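You operate a simulated robot arm through the tools that you are given. There is no shell and no other tool. Be economical: measure what you need, move in short steps, check, and stop when the job is done.

Carry out the task below with a simulated robot arm. There is one attempt and no reset: what you move stays moved.

JOB
Release the stop, reset, inch the lift to the top, then mode off.
Fine: inch it in hand mode.

It is judged by the outcome, as a careful person would: the job done as asked, and still so three seconds after it is handed in. It fails if anything else is knocked over, pushed out of place, dropped, spilled or broken.

ROBOT AND FRAMES
A 6-joint arm with a two-finger parallel gripper, fixed in place. Base frame: the origin is at the foot of the arm, x ahead of it, y to its left, z up. Units: m, rad, N and s.
With the tool pointing down near the work surface it reaches from about 0.14 to 0.64 m from the base axis. Its first joint turns from -1.152 to 1.152 rad. Payload 2.9 kg.
The TCP is the grasp point between the finger pads, 0.03 m short of the fingertips. In the tool frame z runs along the fingers and y along their closing line. The gripper opens to 0.11 m. The fingers are 0.02 m wide and 0.01 m thick; the gripper's body (0.048 by 0.112 m) begins 0.055 m behind the TCP.
Orientation is that of the tool frame in the base frame, as a unit quaternion [w, x, y, z]. With the fingers straight down and closing along the base's y, the tool's x points along the base's -x, its y along +y and its z along -z.

CONTROLS
- The arm moves only by the tool drive_tool. Its argument "steps" is a list of rows, each an object of numbers (a shift or turn left out is 0, a gripper value left out holds the last): "x", "y", "z": the shift along the base's x, y, z in units of 50 mm (1.0 is 50 mm); "wx", "wy", "wz": the turn, a rotation vector about the base's x, y, z in units of 8 degrees (1.0 is 8 degrees). In form: [{"x": .., "y": .., "z": .., "wx": .., "wy": .., "wz": ..}, ...]. A call has 1 to 8 rows; each row shifts and turns the commanded pose from where the row before left it. "hand" is the gripper command, from -1 (fully open) to 1 (shut), values between in proportion, set as the call begins (left out, the last holds). A call with a number of a shift or a turn outside -1 to 1 is refused whole. Each row takes 0.2 s and may step no farther than 0.05 m and 0.15 rad from the row before; otherwise, or with a gripper value out of range, the whole call is refused. Where a pose cannot be reached the arm comes as near as it can. A force on the tool above 60 N (or 10 N above the force at the start of the call, whichever is more), or a blocked arm, ends the call early, and 0.2 s more pass. The fingers move at their own pace (about 0.108 m/s each) and stop on an object; they squeeze with about 25 N. The grip force told is the motor's: it shows also when the fingers shut on nothing. Time passes only in rows, and 0.2 s behind the last, so rows that do not move let the fingers close. It gives the time, the measured TCP pose, the force on the tool (base axes), the opening and the grip force at its end, in the units of the frame above (readings bear some noise), with the torque about the TCP (base axes, N m) and any sound that the robot's microphone picked up.
- Cameras (640 x 400 px; columns grow to the right, rows downward): "scene" is fixed at [0.0708, 0.4215, 1.4151]; the picture's right is [-0.84, -0.55, 0.00], its down [-0.16, 0.24, -0.96] and it looks along [0.53, -0.80, -0.28] (base axes); focal length 263 px, centre (320, 200). "wrist" rides on the gripper at [0.072, 0.017, -0.103] in the tool frame; the picture's right is [-0.23, 0.97, 0.00], its down [-0.76, -0.18, -0.62] and it looks along [-0.61, -0.14, 0.78] (tool axes); focal length 222 px, centre (320, 200). There is no depth. A picture from a camera that has moved, and an enlarged one, comes with that camera's place and axes in the base frame and with its lens.
- get_image(camera): a new picture of that camera. No time passes.
- enlarge(camera, box): a new picture of the part [left, top, right, bottom] of that camera's present view, enlarged. No time passes.
- finish_job(): hands the job in; it is judged then, once.

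Work in short steps. Places have to be worked out from the pictures, the camera data and where the tool is seen: move nearer, look again, correct. Check each grasp and each placing, and mend what went wrong. You have 120 turns and 84 pictures in all, those below and enlarged ones among them. Open the gripper and draw the arm clear of the work before you hand the job in, unless the task says otherwise; then end with one line.

The tools are called after "Emit:" as name(argument=value, ...) on one line, values as JSON. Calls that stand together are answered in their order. drive_tool: Moves the arm, as the interface text tells. Its arguments: {"type":"object","properties":{"steps":{"type":"array","items":{"type":"object","properties":{"x":{"type":"number"},"y":{"type":"number"},"z":{"type":"number"},"wx":{"type":"number"},"wy":{"type":"number"},"wz":{"type":"number"}}}},"hand":{"type":"number"}},"required":["steps"]} The other tools are called the same way: get_image (camera) takes a picture; enlarge (camera, box) takes an enlarged picture of a part of a camera's view; finish_job () hands the job in.

At the start:

```text
time: 0.0
ee_pos: [0.3137, 0.0458, 1.3486]
ee_rot: [0.001, 0.001, 1.0, 0.0]
force: [0.1, 0.1, 0.2]
moment: [0.0, 0.0, -0.01]
opening: 0.11
grasp_force: 0.0
```

scene: 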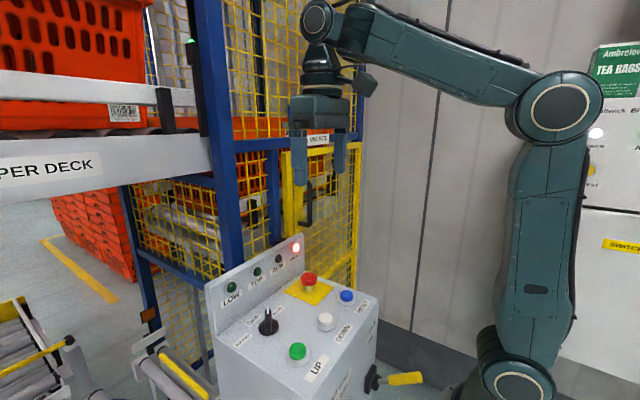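
wrist: 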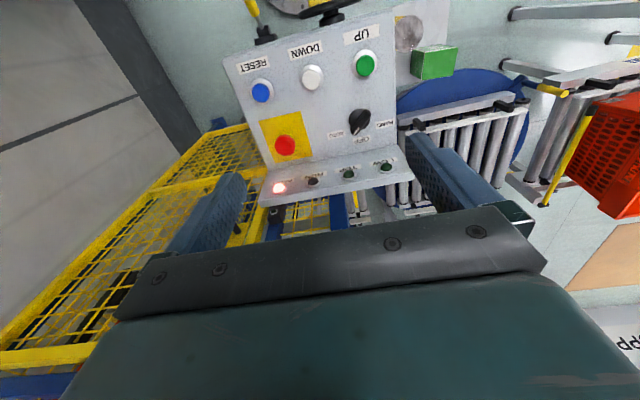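

I'll look closer at the control panel in both views first.

Emit:
enlarge(camera="scene", box=[200, 220, 400, 400])

Emit:
enlarge(camera="wrist", box=[210, 0, 470, 220])

Emit:
enlarge(camera="scene", box=[130, 0, 370, 240])

```text
2.22 times, centred on (300, 310) of scene
camera zoom: at [0.0708, 0.4215, 1.4151], right [-0.84, -0.55, 0.0], down [-0.16, 0.24, -0.96], along [0.53, -0.8, -0.28], focal length 585 px, centre (364, -44)
```

zoom: 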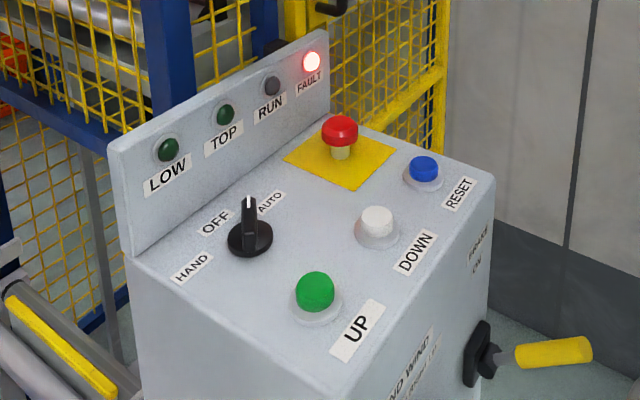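

```text
1.82 times, centred on (340, 110) of wrist
camera zoom: at [0.2426, 0.0631, 1.4511], right [0.23, 0.97, 0.0], down [0.76, -0.18, 0.62], along [0.61, -0.14, -0.78], focal length 404 px, centre (284, 364)
```

zoom: 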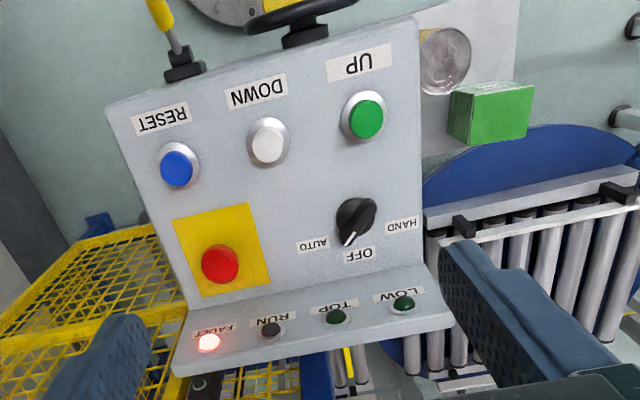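

```text
1.67 times, centred on (250, 120) of scene
camera zoom: at [0.0708, 0.4215, 1.4151], right [-0.84, -0.55, 0.0], down [-0.16, 0.24, -0.96], along [0.53, -0.8, -0.28], focal length 439 px, centre (437, 333)
```

zoom: 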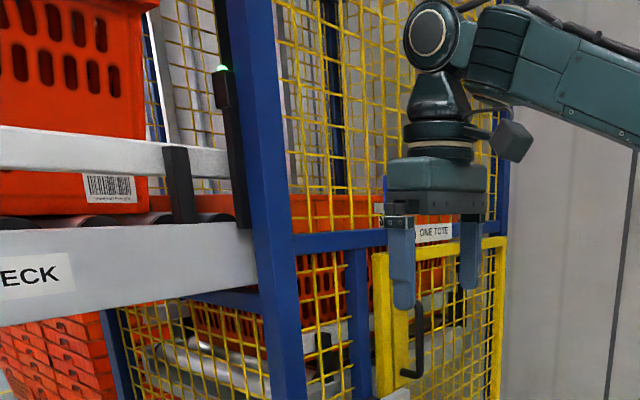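

The panel's parts come out at about: stop (0.416,-0.05,1.035), reset (0.317,-0.067,1.013), up (0.315,0.125,1.016), selector (0.409,0.105,1.02). I'll look at fine details: knob pointing, stop type, and the text on the front.

Emit:
enlarge(camera="scene", box=[250, 285, 310, 345])

Emit:
enlarge(camera="scene", box=[280, 255, 340, 315])

Emit:
enlarge(camera="wrist", box=[320, 90, 400, 150])

Emit:
enlarge(camera="scene", box=[310, 300, 430, 400])

```text
6.67 times, centred on (280, 315) of scene
camera zoom: at [0.0708, 0.4215, 1.4151], right [-0.84, -0.55, 0.0], down [-0.16, 0.24, -0.96], along [0.53, -0.8, -0.28], focal length 1755 px, centre (587, -567)
```

zoom: 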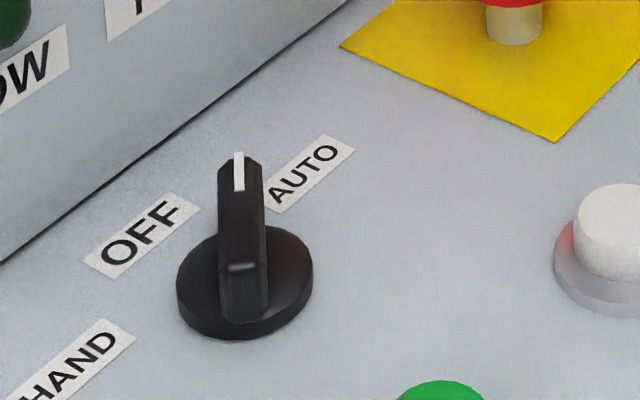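

```text
6.67 times, centred on (310, 285) of scene
camera zoom: at [0.0708, 0.4215, 1.4151], right [-0.84, -0.55, 0.0], down [-0.16, 0.24, -0.96], along [0.53, -0.8, -0.28], focal length 1755 px, centre (387, -367)
```

zoom: 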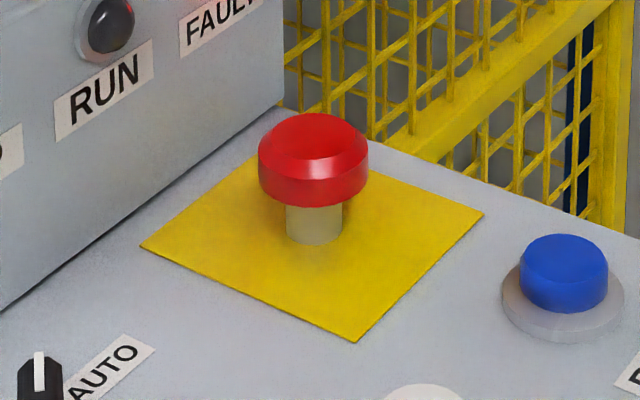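

```text
6.67 times, centred on (360, 120) of wrist
camera zoom: at [0.2426, 0.0631, 1.4511], right [0.23, 0.97, 0.0], down [0.76, -0.18, 0.62], along [0.61, -0.14, -0.78], focal length 1481 px, centre (53, 733)
```

zoom: 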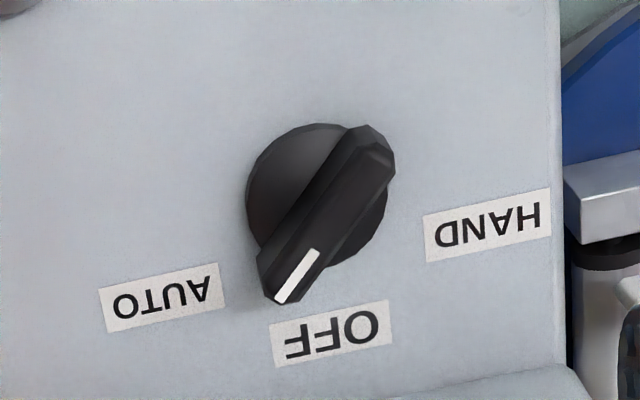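

```text
4.00 times, centred on (370, 350) of scene
camera zoom: at [0.0708, 0.4215, 1.4151], right [-0.84, -0.55, 0.0], down [-0.16, 0.24, -0.96], along [0.53, -0.8, -0.28], focal length 1053 px, centre (120, -400)
```

zoom: 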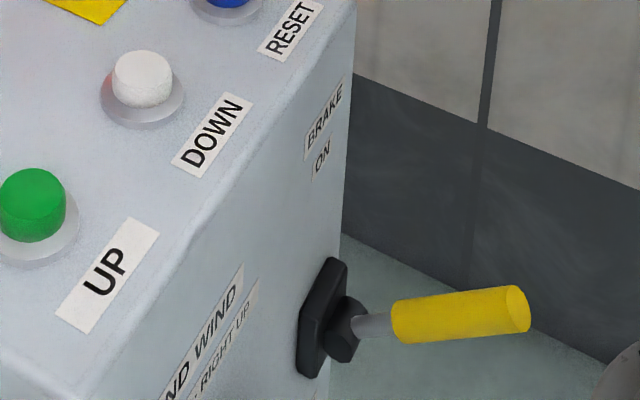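

The selector points at about -42° (AUTO), with OFF straight ahead and HAND at +45°. I move above the stop for a close look.

Emit:
drive_tool(steps=[{"x": 0.41, "y": -0.38, "z": -0.78}, {"x": 0.41, "y": -0.38, "z": -0.78}, {"x": 0.41, "y": -0.38, "z": -0.78}, {"x": 0.41, "y": -0.38, "z": -0.78}, {"x": 0.41, "y": -0.38, "z": -0.78}, {}], hand=-1)

Emit:
get_image(camera="wrist")

Emit:
get_image(camera="scene")

```text
time: 1.4
ee_pos: [0.4164, -0.0515, 1.1552]
ee_rot: [0.0, 0.0, 1.0, 0.0]
force: [-0.2, 0.1, -0.5]
moment: [-0.01, 0.0, -0.02]
opening: 0.11
grasp_force: 0.1
```

```text
74 pictures are left
camera wrist: at [0.3447, -0.0329, 1.2577], right [0.23, 0.97, 0.0], down [0.76, -0.18, 0.62], along [0.61, -0.14, -0.78], focal length 222 px, centre (320, 200)
```

wrist: 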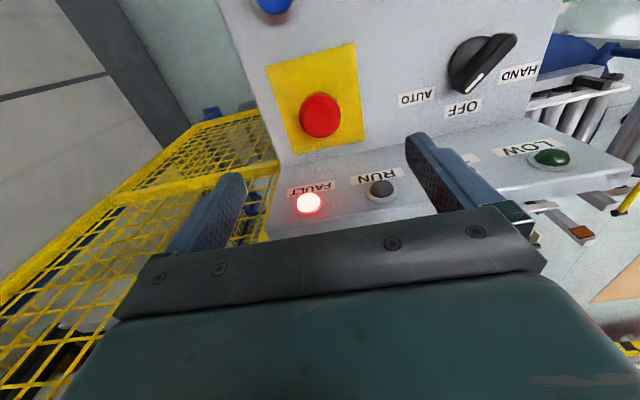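

```text
73 pictures are left
```

scene: 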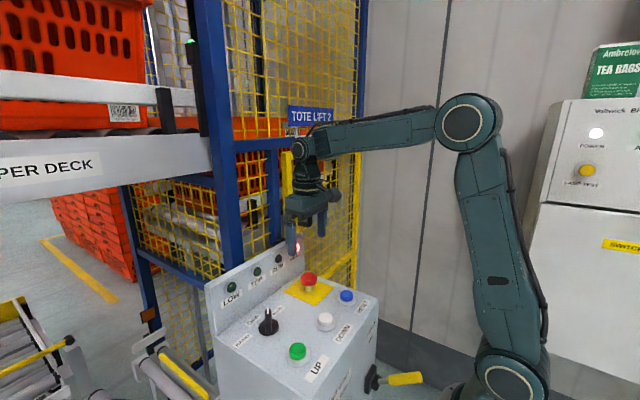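

Stop located at ~(0.415,-0.049), cap top z≈1.045, panel z≈1.0. Check the cap for twist/pull markings.

Emit:
enlarge(camera="wrist", box=[270, 70, 370, 150])

Emit:
enlarge(camera="wrist", box=[380, 20, 560, 130])

```text
5.00 times, centred on (320, 110) of wrist
camera zoom: at [0.3447, -0.0329, 1.2577], right [0.23, 0.97, 0.0], down [0.76, -0.18, 0.62], along [0.61, -0.14, -0.78], focal length 1111 px, centre (320, 650)
```

zoom: 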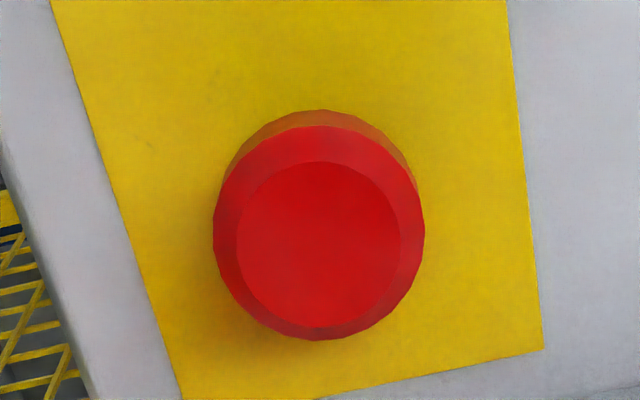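

```text
3.56 times, centred on (470, 75) of wrist
camera zoom: at [0.3447, -0.0329, 1.2577], right [0.23, 0.97, 0.0], down [0.76, -0.18, 0.62], along [0.61, -0.14, -0.78], focal length 790 px, centre (-213, 644)
```

zoom: 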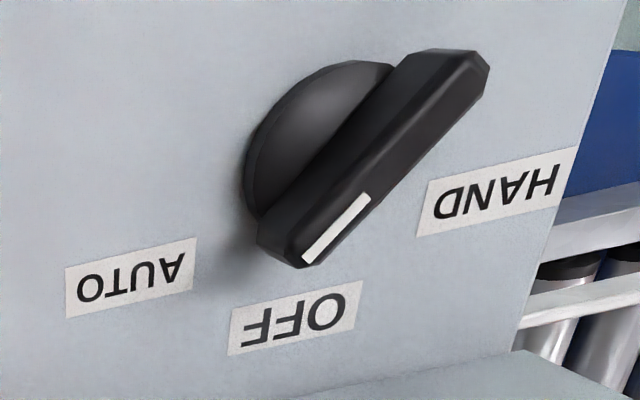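

Plain mushroom with no markings. I descend around it and grip.

Emit:
drive_tool(steps=[{"y": 0.04, "z": -0.75}, {"z": -0.75}, {"z": -0.7}, {}])

Emit:
drive_tool(steps=[{}, {}, {}], hand=1)

Emit:
get_image(camera="scene")

```text
time: 2.4
ee_pos: [0.4196, -0.0474, 1.046]
ee_rot: [0.0, 0.0, 1.0, 0.0]
force: [0.2, 0.0, -0.7]
moment: [-0.03, 0.0, -0.01]
opening: 0.11
grasp_force: 0.1
```

```text
time: 3.2
ee_pos: [0.4186, -0.0507, 1.0456]
ee_rot: [0.0, 0.004, 1.0, -0.001]
force: [1.5, -25.4, -2.5]
moment: [-0.49, -0.08, -0.07]
opening: 0.0412
grasp_force: 44.9
```

```text
70 pictures are left
```

scene: 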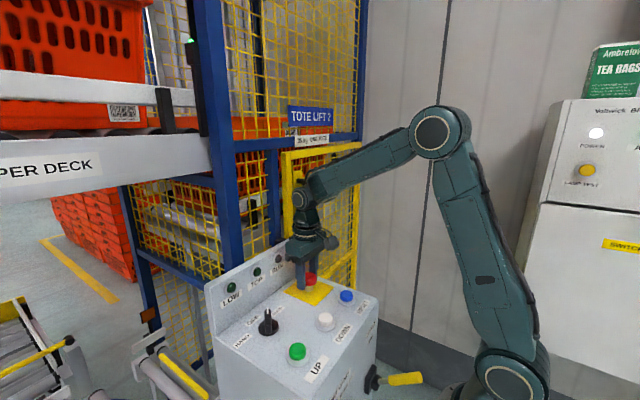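

Gripped (41 mm), with a side load showing the button is ~4 mm towards -y; I shift to relieve it, then try a clockwise twist.

Emit:
drive_tool(steps=[{"y": -0.08}, {"wz": -1}, {"wz": -1}, {"wz": -1}, {"wz": -1}])

```text
time: 4.4
ee_pos: [0.4164, -0.0515, 1.0441]
ee_rot: [0.001, 0.275, 0.961, 0.0]
force: [-1.3, -2.7, 6.8]
moment: [0.05, 0.06, 0.99]
opening: 0.041
grasp_force: 44.5
```

Some resisting torque (~1 N·m), maybe friction or a latch spring; I check whether the knob or fault lamp changed.

Emit:
drive_tool(steps=[{"wz": -1}, {"wz": -1}, {"wz": -1}])

Emit:
enlarge(camera="scene", box=[210, 220, 370, 320])

```text
time: 5.2
ee_pos: [0.417, -0.0524, 1.0444]
ee_rot: [-0.001, 0.471, 0.882, 0.0]
force: [-5.3, -8.1, -0.6]
moment: [-0.03, 0.15, 0.67]
opening: 0.0412
grasp_force: 44.7
```

```text
4.00 times, centred on (290, 270) of scene
camera zoom: at [0.0707, 0.4212, 1.4152], right [-0.84, -0.55, 0.0], down [-0.16, 0.24, -0.96], along [0.53, -0.8, -0.28], focal length 1053 px, centre (440, -80)
```

zoom: 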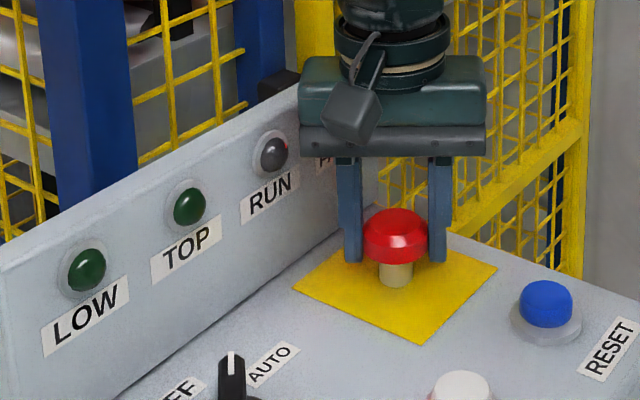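

Twisted 56° without an obvious change; I now test a gentle pull.

Emit:
drive_tool(steps=[{"z": 0.05}, {"z": 0.05}, {"z": 0.05}])

Emit:
enlarge(camera="scene", box=[210, 220, 370, 320])

```text
time: 6.0
ee_pos: [0.4159, -0.0507, 1.0519]
ee_rot: [-0.001, 0.47, 0.883, -0.001]
force: [-14.2, -7.6, 6.6]
moment: [0.41, 0.65, -0.44]
opening: 0.0409
grasp_force: 45.3
```

```text
4.00 times, centred on (290, 270) of scene
camera zoom: at [0.0703, 0.4213, 1.4152], right [-0.84, -0.55, 0.0], down [-0.16, 0.24, -0.96], along [0.53, -0.8, -0.28], focal length 1053 px, centre (440, -80)
```

zoom: 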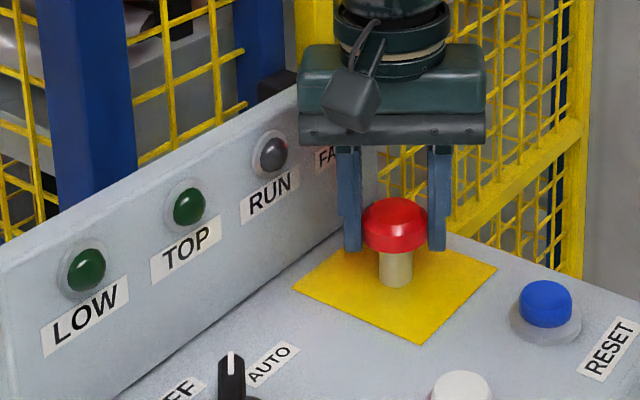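

The cap rose with the pull and the stem is longer. I open the fingers to see whether it stays up.

Emit:
drive_tool(steps=[{}, {}, {}], hand=-1)

Emit:
enlarge(camera="scene", box=[210, 220, 370, 320])

```text
time: 6.8
ee_pos: [0.4159, -0.0514, 1.0505]
ee_rot: [0.0, 0.47, 0.883, 0.0]
force: [-14.1, -2.2, 6.2]
moment: [0.25, -0.81, 0.28]
opening: 0.1035
grasp_force: 0.1
```

```text
4.00 times, centred on (290, 270) of scene
camera zoom: at [0.0702, 0.4214, 1.4151], right [-0.84, -0.55, 0.0], down [-0.16, 0.24, -0.96], along [0.53, -0.8, -0.28], focal length 1053 px, centre (440, -80)
```

zoom: 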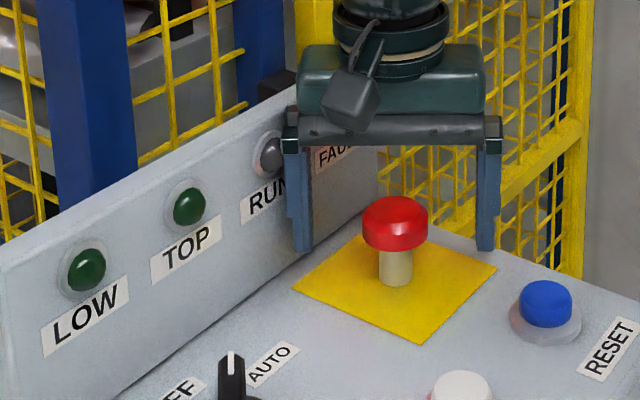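

It stays up. A finger is touching the lamp board, so I half-close and raise, then turn back.

Emit:
drive_tool(steps=[{}, {"z": 0.6}, {"z": 0.8}, {"wz": 1}, {"wz": 1}, {"wz": 1}, {"wz": 1}], hand=-0.5)

Emit:
drive_tool(steps=[{"wz": 1}, {"wz": 1}, {"wz": 1}, {}])

Emit:
get_image(camera="scene")

Emit:
enlarge(camera="scene", box=[210, 220, 370, 320])

```text
time: 8.4
ee_pos: [0.4176, -0.0523, 1.1211]
ee_rot: [0.0, 0.207, 0.978, -0.001]
force: [0.4, 0.3, 0.0]
moment: [0.0, 0.04, 0.0]
opening: 0.0824
grasp_force: 0.0
```

```text
time: 9.4
ee_pos: [0.4172, -0.0523, 1.1209]
ee_rot: [0.001, -0.001, 1.0, 0.001]
force: [-0.7, -0.4, 0.5]
moment: [0.04, 0.0, -0.01]
opening: 0.0826
grasp_force: 0.0
```

```text
66 pictures are left
```

scene: 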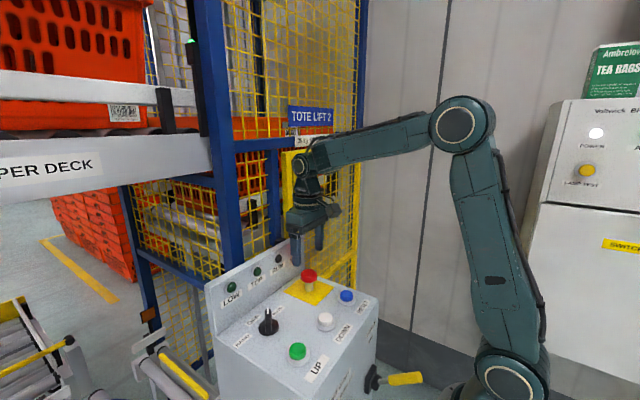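

```text
4.00 times, centred on (290, 270) of scene
camera zoom: at [0.0708, 0.4215, 1.4151], right [-0.84, -0.55, 0.0], down [-0.16, 0.24, -0.96], along [0.53, -0.8, -0.28], focal length 1053 px, centre (440, -80)
```

zoom: 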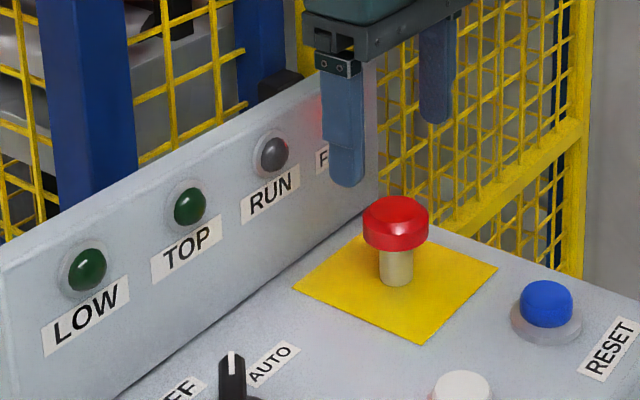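

Stop is released and stays up; FAULT still lit until reset. To avoid an automatic start on reset in AUTO, I set the selector to HAND first. Moving above it with the fingers aligned to its handle.

Emit:
drive_tool(steps=[{"y": 0.53, "wz": -0.875, "x": -0.03}, {"y": 0.53, "wz": -0.875, "x": -0.03}, {"y": 0.53, "wz": -0.875, "x": -0.03}, {"y": 0.53, "wz": -0.875, "x": -0.03}, {"y": 0.53, "wz": -0.875, "x": -0.03}, {"y": 0.53, "wz": -0.875, "x": -0.03}, {}], hand=0)

Emit:
get_image(camera="wrist")

Emit:
enlarge(camera="scene", box=[210, 240, 370, 340])

```text
time: 11.0
ee_pos: [0.4064, 0.1086, 1.1206]
ee_rot: [0.0, 0.359, 0.933, 0.0]
force: [0.1, 0.7, 0.5]
moment: [0.0, -0.01, -0.01]
opening: 0.055
grasp_force: 0.0
```

```text
64 pictures are left
camera wrist: at [0.3654, 0.1705, 1.2236], right [0.82, 0.57, 0.0], down [0.45, -0.64, 0.62], along [0.36, -0.51, -0.78], focal length 222 px, centre (320, 200)
```

wrist: 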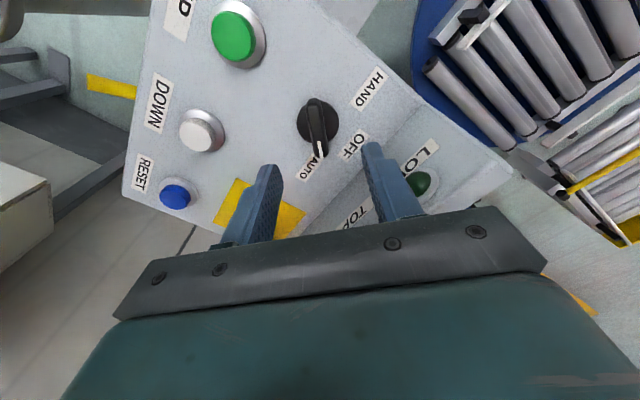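

```text
4.00 times, centred on (290, 290) of scene
camera zoom: at [0.0708, 0.4215, 1.4151], right [-0.84, -0.55, 0.0], down [-0.16, 0.24, -0.96], along [0.53, -0.8, -0.28], focal length 1053 px, centre (440, -160)
```

zoom: 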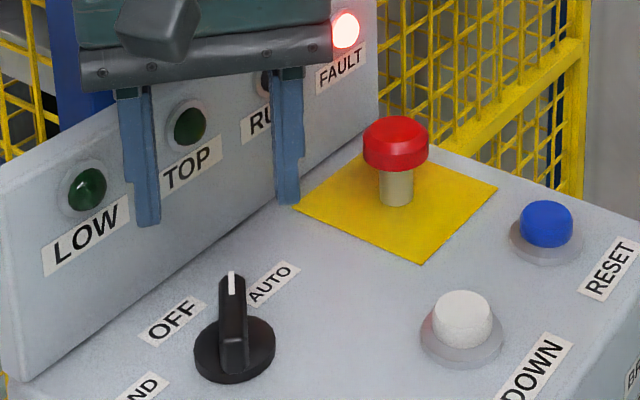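

Handle centre (0.406,0.109), angle ≈-45°. I descend with the small correction and grip lightly checked.

Emit:
drive_tool(steps=[{"wz": -0.35, "z": -0.74}, {"z": -0.75}, {}])

Emit:
drive_tool(steps=[{}, {}], hand=1)

Emit:
enlarge(camera="scene", box=[210, 240, 370, 340])

```text
time: 11.8
ee_pos: [0.4064, 0.1066, 1.0472]
ee_rot: [0.001, 0.381, 0.925, 0.0]
force: [0.1, 0.1, 0.2]
moment: [0.02, 0.0, 0.03]
opening: 0.0552
grasp_force: 0.1
```

```text
time: 12.4
ee_pos: [0.4068, 0.1058, 1.0467]
ee_rot: [-0.001, 0.382, 0.924, -0.002]
force: [-8.5, -9.3, 1.5]
moment: [-0.02, 0.16, -0.02]
opening: 0.0138
grasp_force: 45.1
```

```text
4.00 times, centred on (290, 290) of scene
camera zoom: at [0.0705, 0.4212, 1.4152], right [-0.84, -0.55, 0.0], down [-0.16, 0.24, -0.96], along [0.53, -0.8, -0.28], focal length 1053 px, centre (440, -160)
```

zoom: 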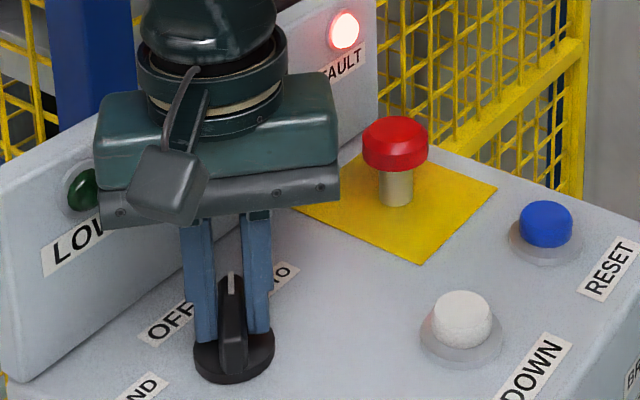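

Gripped the handle (13.8 mm). Turning towards OFF then HAND.

Emit:
drive_tool(steps=[{"wz": 1}, {"wz": 1}, {"wz": 1}, {"wz": 1}, {"wz": 1}, {"wz": 0.6}])

Emit:
drive_tool(steps=[{"wz": 1}, {"wz": 1}, {"wz": 1}, {"wz": 1}, {"wz": 1}, {"wz": 0.6}])

Emit:
enlarge(camera="scene", box=[210, 240, 370, 340])

```text
time: 13.8
ee_pos: [0.4068, 0.1048, 1.0472]
ee_rot: [-0.002, 0.003, 1.0, -0.002]
force: [-18.5, -36.4, 17.2]
moment: [-0.46, 0.46, -0.03]
opening: 0.0138
grasp_force: 44.9
```

```text
time: 15.2
ee_pos: [0.4062, 0.1049, 1.0459]
ee_rot: [-0.002, -0.378, 0.926, -0.001]
force: [-11.9, -38.7, 12.8]
moment: [-0.77, 0.24, 0.02]
opening: 0.0137
grasp_force: 44.9
```

```text
4.00 times, centred on (290, 290) of scene
camera zoom: at [0.0703, 0.4203, 1.4155], right [-0.84, -0.55, 0.0], down [-0.16, 0.24, -0.96], along [0.53, -0.8, -0.28], focal length 1053 px, centre (440, -160)
```

zoom: 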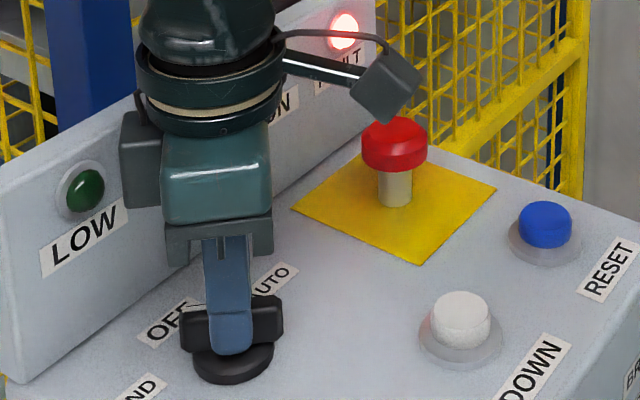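

The knob follows to +45° (HAND). Release and rise, and check.

Emit:
drive_tool(steps=[{"y": -0.06}, {}, {"z": 0.8}, {"z": 0.8}, {}], hand=0)

Emit:
enlarge(camera="scene", box=[210, 240, 370, 340])

```text
time: 16.4
ee_pos: [0.4064, 0.108, 1.1269]
ee_rot: [0.0, -0.381, 0.925, 0.0]
force: [0.9, -1.3, -0.5]
moment: [-0.01, 0.01, -0.01]
opening: 0.0549
grasp_force: 0.0
```

```text
4.00 times, centred on (290, 290) of scene
camera zoom: at [0.0708, 0.4215, 1.4151], right [-0.84, -0.55, 0.0], down [-0.16, 0.24, -0.96], along [0.53, -0.8, -0.28], focal length 1053 px, centre (440, -160)
```

zoom: 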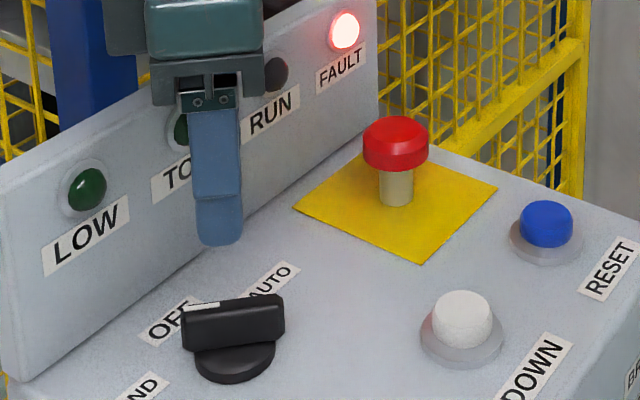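

Selector stands at HAND. Now I move above RESET with the fingers shut.

Emit:
drive_tool(steps=[{"x": -0.3, "y": -0.58, "wz": -0.935}, {"x": -0.3, "y": -0.58, "wz": -0.935}, {"x": -0.3, "y": -0.58, "wz": -0.935}, {"x": -0.3, "y": -0.58, "wz": -0.935}, {"x": -0.3, "y": -0.58, "wz": -0.935}, {"x": -0.3, "y": -0.58, "wz": -0.935}, {}], hand=1)

Emit:
get_image(camera="wrist")

Emit:
get_image(camera="scene")

```text
time: 18.0
ee_pos: [0.3173, -0.0701, 1.1253]
ee_rot: [0.001, 0.002, 1.0, -0.001]
force: [0.4, 0.5, -0.3]
moment: [0.02, 0.0, 0.02]
opening: 0.0001
grasp_force: 25.2
```

```text
59 pictures are left
camera wrist: at [0.2443, -0.0528, 1.229], right [0.23, 0.97, 0.0], down [0.76, -0.18, 0.62], along [0.61, -0.14, -0.78], focal length 222 px, centre (320, 200)
```

wrist: 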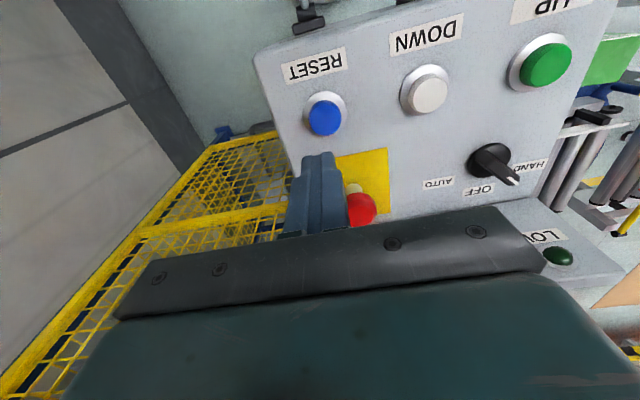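

```text
58 pictures are left
```

scene: 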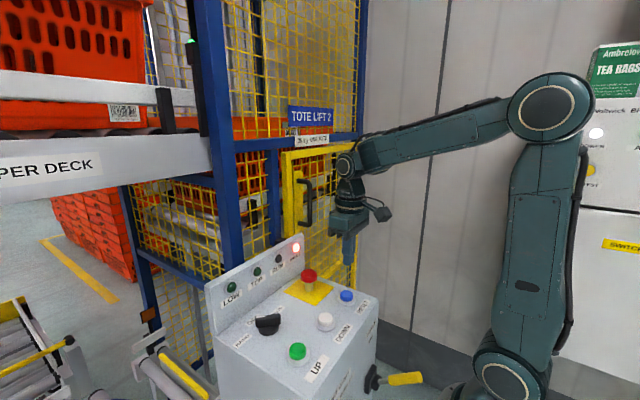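

RESET centre ≈(0.315,-0.064), top ≈1.02. I lower to just above it and then press gently.

Emit:
drive_tool(steps=[{"x": -0.05, "y": 0.11, "z": -0.65}, {"z": -0.65}, {}])

Emit:
drive_tool(steps=[{"z": -0.1}, {"z": -0.08}, {"z": -0.06}, {"z": -0.06}])

Emit:
enlarge(camera="scene", box=[210, 220, 370, 320])

```text
time: 18.8
ee_pos: [0.3167, -0.0659, 1.0637]
ee_rot: [0.001, 0.0, 1.0, -0.001]
force: [0.6, -0.8, -1.0]
moment: [0.0, -0.01, 0.01]
opening: 0.0
grasp_force: 25.1
```

```text
time: 19.8
ee_pos: [0.3168, -0.0638, 1.0473]
ee_rot: [0.001, 0.001, 1.0, 0.0]
force: [0.0, -0.8, 1.6]
moment: [-0.03, 0.04, 0.02]
opening: 0.0
grasp_force: 24.2
```

```text
4.00 times, centred on (290, 270) of scene
camera zoom: at [0.0708, 0.4214, 1.4151], right [-0.84, -0.55, 0.0], down [-0.16, 0.24, -0.96], along [0.53, -0.8, -0.28], focal length 1053 px, centre (440, -80)
```

zoom: 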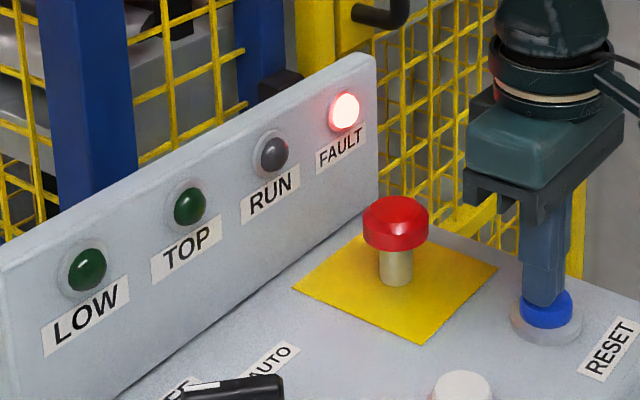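

Just in contact. I press a few millimetres further.

Emit:
drive_tool(steps=[{"z": -0.04}, {"z": -0.04}, {"z": -0.04}, {}])

Emit:
enlarge(camera="scene", box=[210, 220, 370, 320])

```text
time: 20.8
ee_pos: [0.3162, -0.0639, 1.0415]
ee_rot: [0.003, 0.0, 1.0, 0.0]
force: [0.1, 8.4, 31.8]
moment: [0.24, 0.1, -0.19]
opening: 0.0
grasp_force: 25.0
heard: click
```

```text
4.00 times, centred on (290, 270) of scene
camera zoom: at [0.0705, 0.4218, 1.415], right [-0.84, -0.55, 0.0], down [-0.16, 0.24, -0.96], along [0.53, -0.8, -0.28], focal length 1053 px, centre (440, -80)
```

zoom: 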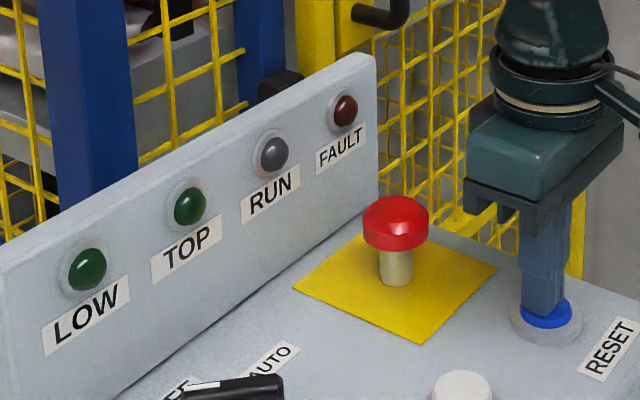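

Click, and FAULT went dark. I rise and move to above UP.

Emit:
drive_tool(steps=[{"z": 0.6}, {"y": 0.935}, {"y": 0.935}, {"y": 0.935}, {"y": 0.935}, {}])

Emit:
get_image(camera="wrist")

Emit:
get_image(camera="scene")

```text
time: 22.2
ee_pos: [0.3153, 0.1238, 1.0697]
ee_rot: [-0.001, 0.0, 1.0, 0.0]
force: [1.0, -0.2, 0.4]
moment: [-0.01, -0.02, -0.02]
opening: 0.0
grasp_force: 25.2
```

```text
55 pictures are left
camera wrist: at [0.2439, 0.1419, 1.1723], right [0.23, 0.97, 0.0], down [0.76, -0.18, 0.62], along [0.61, -0.14, -0.78], focal length 222 px, centre (320, 200)
```

wrist: 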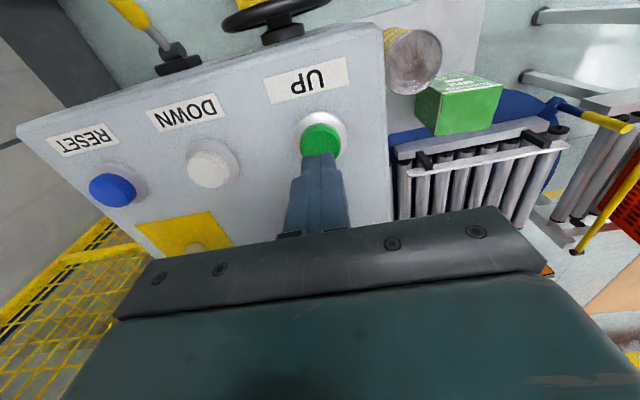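

```text
54 pictures are left
```

scene: 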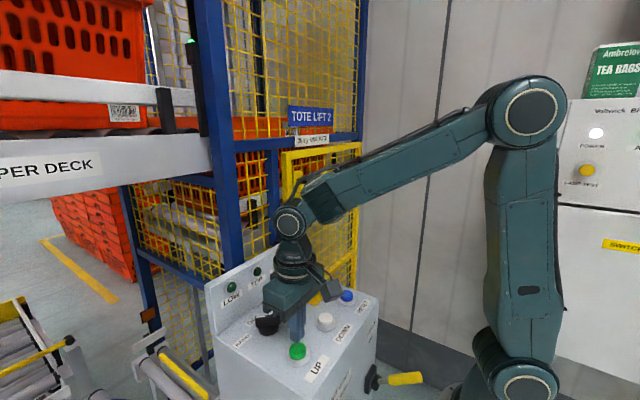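

UP centre ≈(0.311,0.126). I press it briefly and watch the lift and lamps.

Emit:
drive_tool(steps=[{"x": -0.06, "y": 0.05, "z": -0.3}, {"z": -0.13}, {"z": -0.08}, {"z": -0.06}])

Emit:
get_image(camera="scene")

```text
time: 23.2
ee_pos: [0.3125, 0.127, 1.0419]
ee_rot: [0.001, 0.0, 1.0, 0.001]
force: [-1.9, 3.1, 9.5]
moment: [0.09, 0.11, -0.02]
opening: 0.0
grasp_force: 24.3
heard: click
```

```text
53 pictures are left
```

scene: 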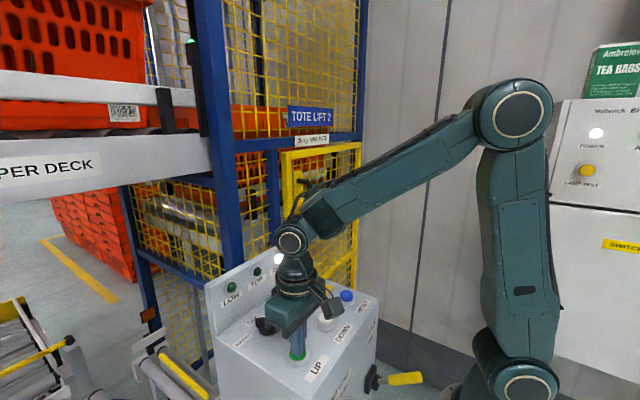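

RUN lit: the lift is moving. I hold on in short stages, watching the TOP lamp.

Emit:
drive_tool(steps=[{}, {}])

Emit:
enlarge(camera="scene", box=[100, 80, 380, 320])

```text
time: 23.8
ee_pos: [0.3111, 0.1265, 1.0424]
ee_rot: [0.001, 0.0, 1.0, 0.0]
force: [-1.2, 4.1, 11.5]
moment: [0.12, 0.07, 0.01]
opening: 0.0001
grasp_force: 25.5
```

```text
1.67 times, centred on (240, 200) of scene
camera zoom: at [0.0707, 0.4215, 1.4151], right [-0.84, -0.55, 0.0], down [-0.16, 0.24, -0.96], along [0.53, -0.8, -0.28], focal length 439 px, centre (453, 200)
```

zoom: 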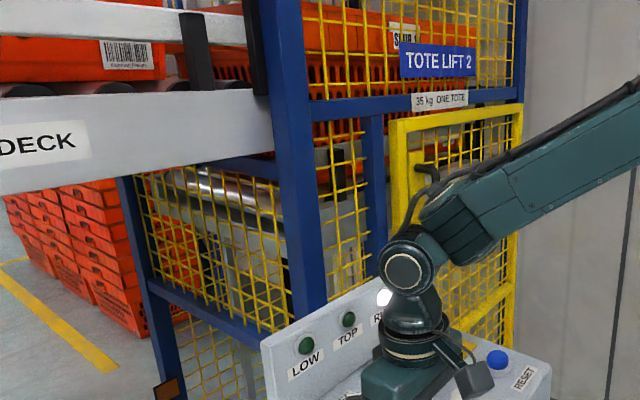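

Carriage with the tote is rising towards deck level. Keep holding.

Emit:
drive_tool(steps=[{}])

Emit:
enlarge(camera="scene", box=[100, 80, 380, 320])

```text
time: 24.2
ee_pos: [0.3121, 0.1262, 1.0418]
ee_rot: [0.001, 0.001, 1.0, 0.0]
force: [0.0, 5.1, 12.8]
moment: [0.14, 0.08, 0.05]
opening: 0.0001
grasp_force: 25.1
```

```text
1.67 times, centred on (240, 200) of scene
camera zoom: at [0.0707, 0.4216, 1.4151], right [-0.84, -0.55, 0.0], down [-0.16, 0.24, -0.96], along [0.53, -0.8, -0.28], focal length 439 px, centre (453, 200)
```

zoom: 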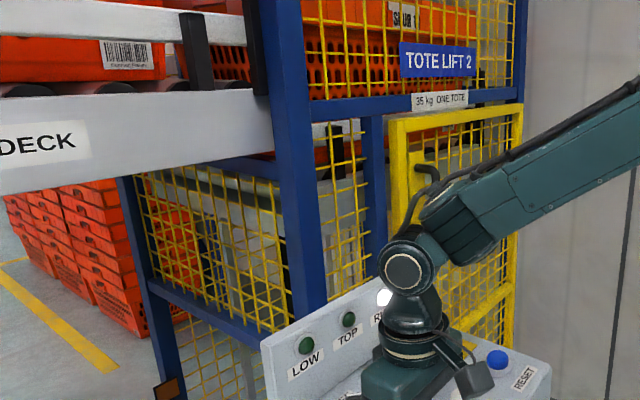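

Still rising at about 25 px per 0.4 s; one more short hold.

Emit:
drive_tool(steps=[{}])

Emit:
enlarge(camera="scene", box=[100, 80, 380, 320])

```text
time: 24.6
ee_pos: [0.3128, 0.1263, 1.0431]
ee_rot: [0.001, 0.0, 1.0, 0.0]
force: [0.2, 5.4, 13.4]
moment: [0.2, 0.0, -0.02]
opening: 0.0
grasp_force: 25.2
```

```text
1.67 times, centred on (240, 200) of scene
camera zoom: at [0.0707, 0.4216, 1.4151], right [-0.84, -0.55, 0.0], down [-0.16, 0.24, -0.96], along [0.53, -0.8, -0.28], focal length 439 px, centre (453, 200)
```

zoom: 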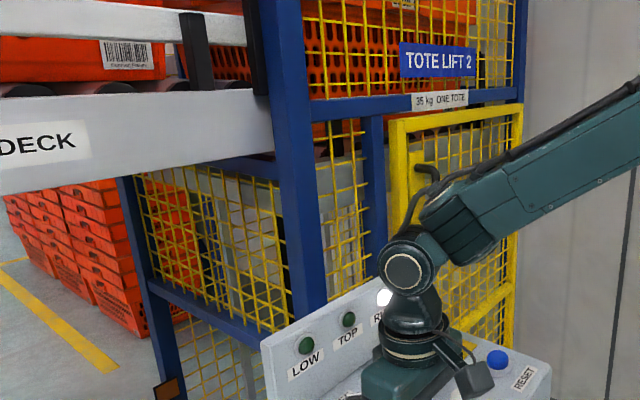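

Still rising, TOP still dark; another short hold.

Emit:
drive_tool(steps=[{}])

Emit:
enlarge(camera="scene", box=[100, 80, 380, 320])

```text
time: 25.0
ee_pos: [0.3126, 0.1271, 1.0416]
ee_rot: [0.0, 0.001, 1.0, 0.0]
force: [2.5, 5.5, 12.6]
moment: [0.17, -0.02, 0.0]
opening: 0.0
grasp_force: 24.8
```

```text
1.67 times, centred on (240, 200) of scene
camera zoom: at [0.0707, 0.4216, 1.4151], right [-0.84, -0.55, 0.0], down [-0.16, 0.24, -0.96], along [0.53, -0.8, -0.28], focal length 439 px, centre (453, 200)
```

zoom: 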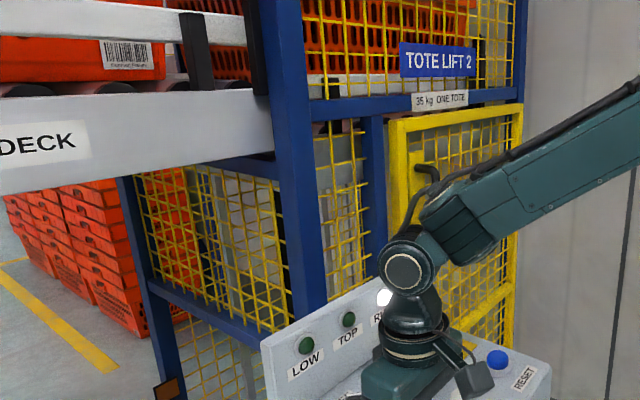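

Carriage close to deck level; TOP still dark. Another short hold.

Emit:
drive_tool(steps=[{}])

Emit:
enlarge(camera="scene", box=[100, 80, 380, 320])

```text
time: 25.4
ee_pos: [0.3118, 0.1259, 1.0417]
ee_rot: [0.001, 0.001, 1.0, 0.0]
force: [2.0, 5.0, 13.8]
moment: [0.11, -0.04, -0.02]
opening: 0.0
grasp_force: 24.8
```

```text
1.67 times, centred on (240, 200) of scene
camera zoom: at [0.0707, 0.4216, 1.4151], right [-0.84, -0.55, 0.0], down [-0.16, 0.24, -0.96], along [0.53, -0.8, -0.28], focal length 439 px, centre (453, 200)
```

zoom: 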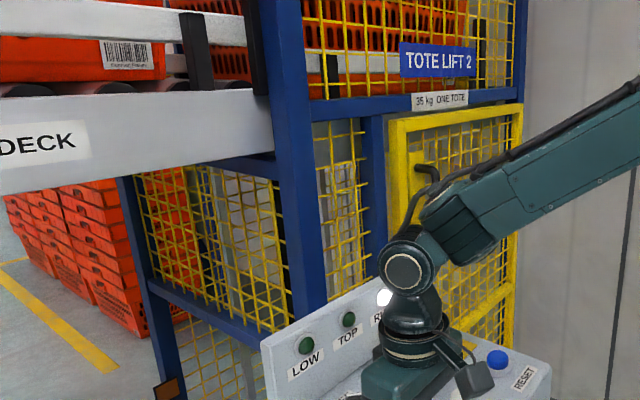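

Nearly aligned visually; I lift off the button to stop and compare levels closely.

Emit:
drive_tool(steps=[{"z": 0.14}])

Emit:
enlarge(camera="scene", box=[130, 60, 330, 180])

Emit:
enlarge(camera="scene", box=[210, 240, 330, 330])

```text
time: 25.8
ee_pos: [0.3112, 0.1252, 1.0478]
ee_rot: [-0.002, 0.002, 1.0, -0.001]
force: [1.0, -0.5, 1.2]
moment: [-0.04, 0.02, -0.01]
opening: 0.0
grasp_force: 25.0
```

```text
3.20 times, centred on (230, 120) of scene
camera zoom: at [0.0708, 0.4214, 1.4151], right [-0.84, -0.55, 0.0], down [-0.16, 0.24, -0.96], along [0.53, -0.8, -0.28], focal length 842 px, centre (608, 456)
```

zoom: 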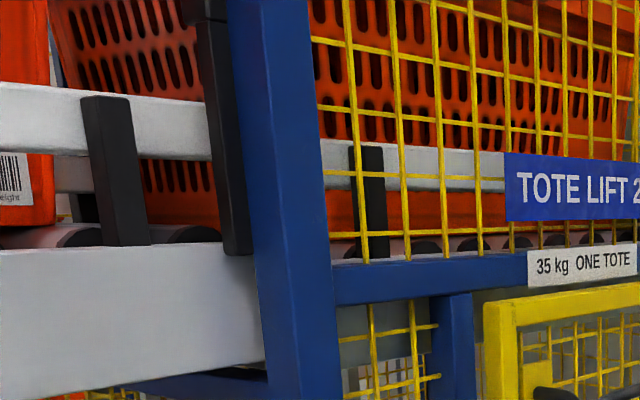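

```text
4.44 times, centred on (270, 285) of scene
camera zoom: at [0.0708, 0.4214, 1.4151], right [-0.84, -0.55, 0.0], down [-0.16, 0.24, -0.96], along [0.53, -0.8, -0.28], focal length 1170 px, centre (542, -178)
```

zoom: 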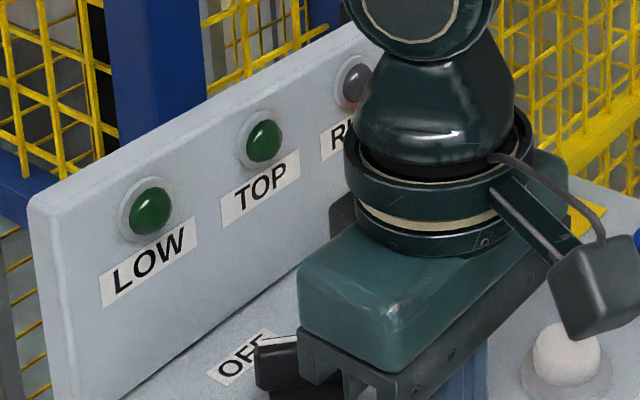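

Lift stopped; carriage rail is slightly under the deck rail line. Inching with short taps.

Emit:
drive_tool(steps=[{"z": -0.14}, {"z": 0.14}])

Emit:
enlarge(camera="scene", box=[130, 60, 330, 300])

```text
time: 26.4
ee_pos: [0.3108, 0.1264, 1.0498]
ee_rot: [0.001, 0.001, 1.0, 0.0]
force: [-0.7, 0.5, -0.4]
moment: [-0.02, -0.01, 0.01]
opening: 0.0
grasp_force: 25.0
heard: click
```

```text
1.67 times, centred on (230, 180) of scene
camera zoom: at [0.0708, 0.4215, 1.4151], right [-0.84, -0.55, 0.0], down [-0.16, 0.24, -0.96], along [0.53, -0.8, -0.28], focal length 439 px, centre (470, 233)
```

zoom: 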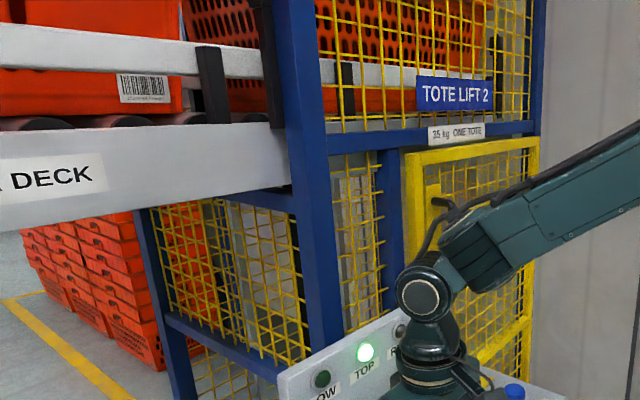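

TOP is lit and the lift is stopped. Now back to the selector: rise, align at +45°.

Emit:
drive_tool(steps=[{"z": 0.8}, {"z": 0.76, "x": 0.2, "wz": 0.8}, {"x": 0.35, "y": -0.08, "wz": 0.96}, {"x": 0.35, "y": -0.08, "wz": 0.96}, {"x": 0.35, "y": -0.08, "wz": 0.96}, {"x": 0.35, "y": -0.08, "wz": 0.96}, {"x": 0.3, "y": -0.08, "wz": 0.96}, {}], hand=0)

Emit:
get_image(camera="wrist")

```text
time: 28.2
ee_pos: [0.4082, 0.1046, 1.1262]
ee_rot: [0.001, -0.382, 0.924, 0.0]
force: [0.0, 0.5, -1.2]
moment: [0.01, -0.01, -0.03]
opening: 0.0547
grasp_force: 0.1
```

```text
44 pictures are left
camera wrist: at [0.3456, 0.0662, 1.2292], right [-0.53, 0.85, 0.0], down [0.67, 0.41, 0.62], along [0.53, 0.33, -0.78], focal length 222 px, centre (320, 200)
```

wrist: 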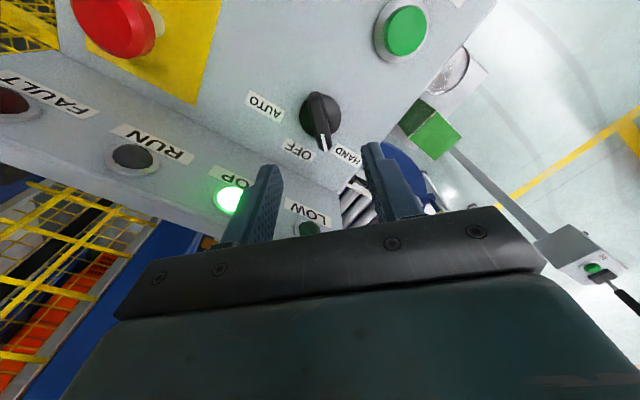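

Aligned with the handle, TOP lit. Descend, grip, turn -45° to OFF.

Emit:
drive_tool(steps=[{"z": -0.8}, {"z": -0.78}, {}])

Emit:
drive_tool(steps=[{}, {}], hand=1)

Emit:
drive_tool(steps=[{"wz": -1}, {"wz": -1}, {"wz": -1}, {"wz": -1}, {"wz": -1}, {"wz": -0.62}, {}])

Emit:
enlarge(camera="scene", box=[200, 230, 360, 350])

```text
time: 29.0
ee_pos: [0.4087, 0.1076, 1.0465]
ee_rot: [0.001, -0.381, 0.925, 0.0]
force: [-1.1, 0.5, -0.2]
moment: [0.02, 0.01, -0.02]
opening: 0.055
grasp_force: 0.0
```

```text
time: 29.6
ee_pos: [0.4088, 0.1059, 1.0469]
ee_rot: [0.001, -0.381, 0.925, 0.0]
force: [2.7, -3.0, -3.5]
moment: [0.22, -0.37, 0.03]
opening: 0.0138
grasp_force: 45.1
```

```text
time: 31.2
ee_pos: [0.4085, 0.1045, 1.0469]
ee_rot: [0.001, 0.005, 1.0, 0.0]
force: [22.9, -13.6, -30.2]
moment: [-0.26, -0.62, 0.0]
opening: 0.0138
grasp_force: 44.9
```

```text
3.33 times, centred on (280, 290) of scene
camera zoom: at [0.0719, 0.4211, 1.4151], right [-0.84, -0.55, 0.0], down [-0.16, 0.24, -0.96], along [0.53, -0.8, -0.28], focal length 878 px, centre (453, -100)
```

zoom: 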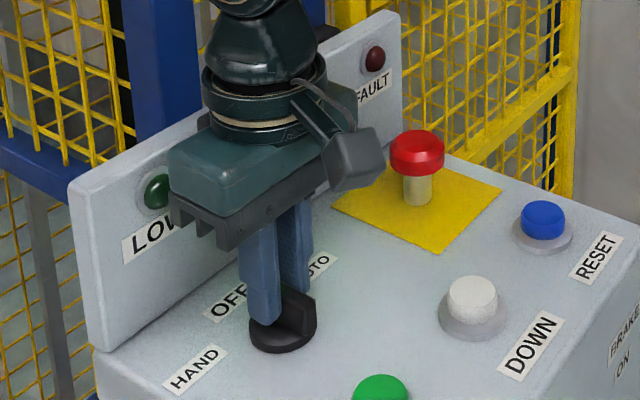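

Knob turned to OFF. Open, rise straight up and draw back, then verify.

Emit:
drive_tool(steps=[{}, {}, {"z": 0.8}, {"z": 0.9}, {"z": 0.9}, {"x": -0.8, "z": 0.5}, {"x": -0.8, "z": 0.5}, {}], hand=0)

Emit:
get_image(camera="wrist")

Emit:
enlarge(camera="scene", box=[200, 230, 360, 350])

Emit:
get_image(camera="scene")

```text
time: 33.0
ee_pos: [0.3283, 0.1033, 1.2288]
ee_rot: [0.0, 0.001, 1.0, -0.001]
force: [-0.5, -0.8, 0.3]
moment: [0.02, -0.02, -0.01]
opening: 0.0552
grasp_force: 0.1
```

```text
42 pictures are left
camera wrist: at [0.2558, 0.1209, 1.3324], right [0.23, 0.97, 0.0], down [0.76, -0.18, 0.62], along [0.61, -0.14, -0.78], focal length 222 px, centre (320, 200)
```

wrist: 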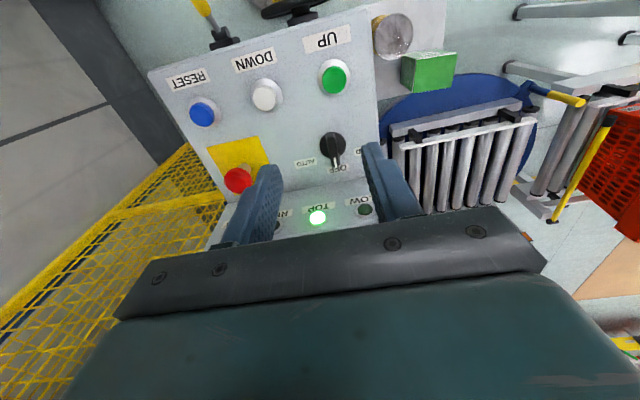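

```text
3.33 times, centred on (280, 290) of scene
camera zoom: at [0.0708, 0.4215, 1.4151], right [-0.84, -0.55, 0.0], down [-0.16, 0.24, -0.96], along [0.53, -0.8, -0.28], focal length 878 px, centre (453, -100)
```

zoom: 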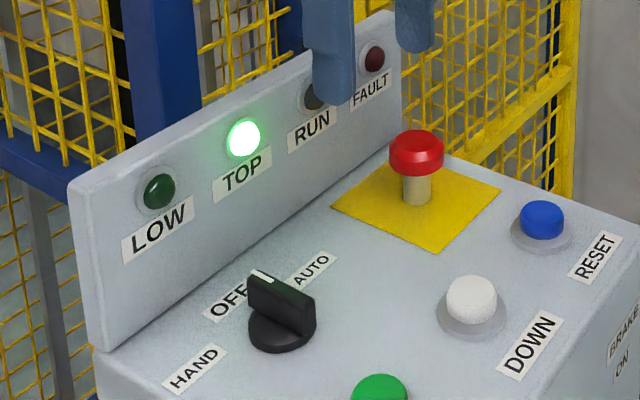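

```text
40 pictures are left
```

scene: 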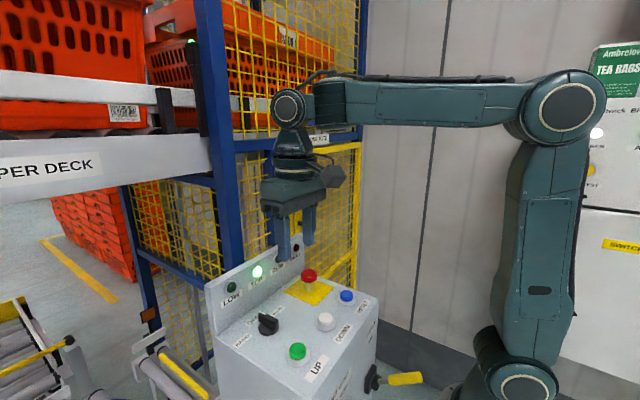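

The selector is at OFF, TOP is lit, RUN and FAULT are dark, the stop is up and the arm is clear. I open fully and wait a moment, then hand in.

Emit:
drive_tool(steps=[{"z": 0.5}, {"z": 0.5}, {}, {}], hand=-1)

Emit:
finish_job()

```text
time: 34.0
ee_pos: [0.3272, 0.1037, 1.2791]
ee_rot: [0.0, 0.002, 1.0, 0.0]
force: [-0.1, 0.3, 0.4]
moment: [-0.02, 0.01, -0.01]
opening: 0.11
grasp_force: 0.1
```

```text
The job is handed in.
```

The job is handed in: the stop is released, the fault is reset, the lift was inched to the top in HAND (TOP lamp lit), and the mode selector is now at OFF; I set HAND before the reset because the selector was at AUTO.
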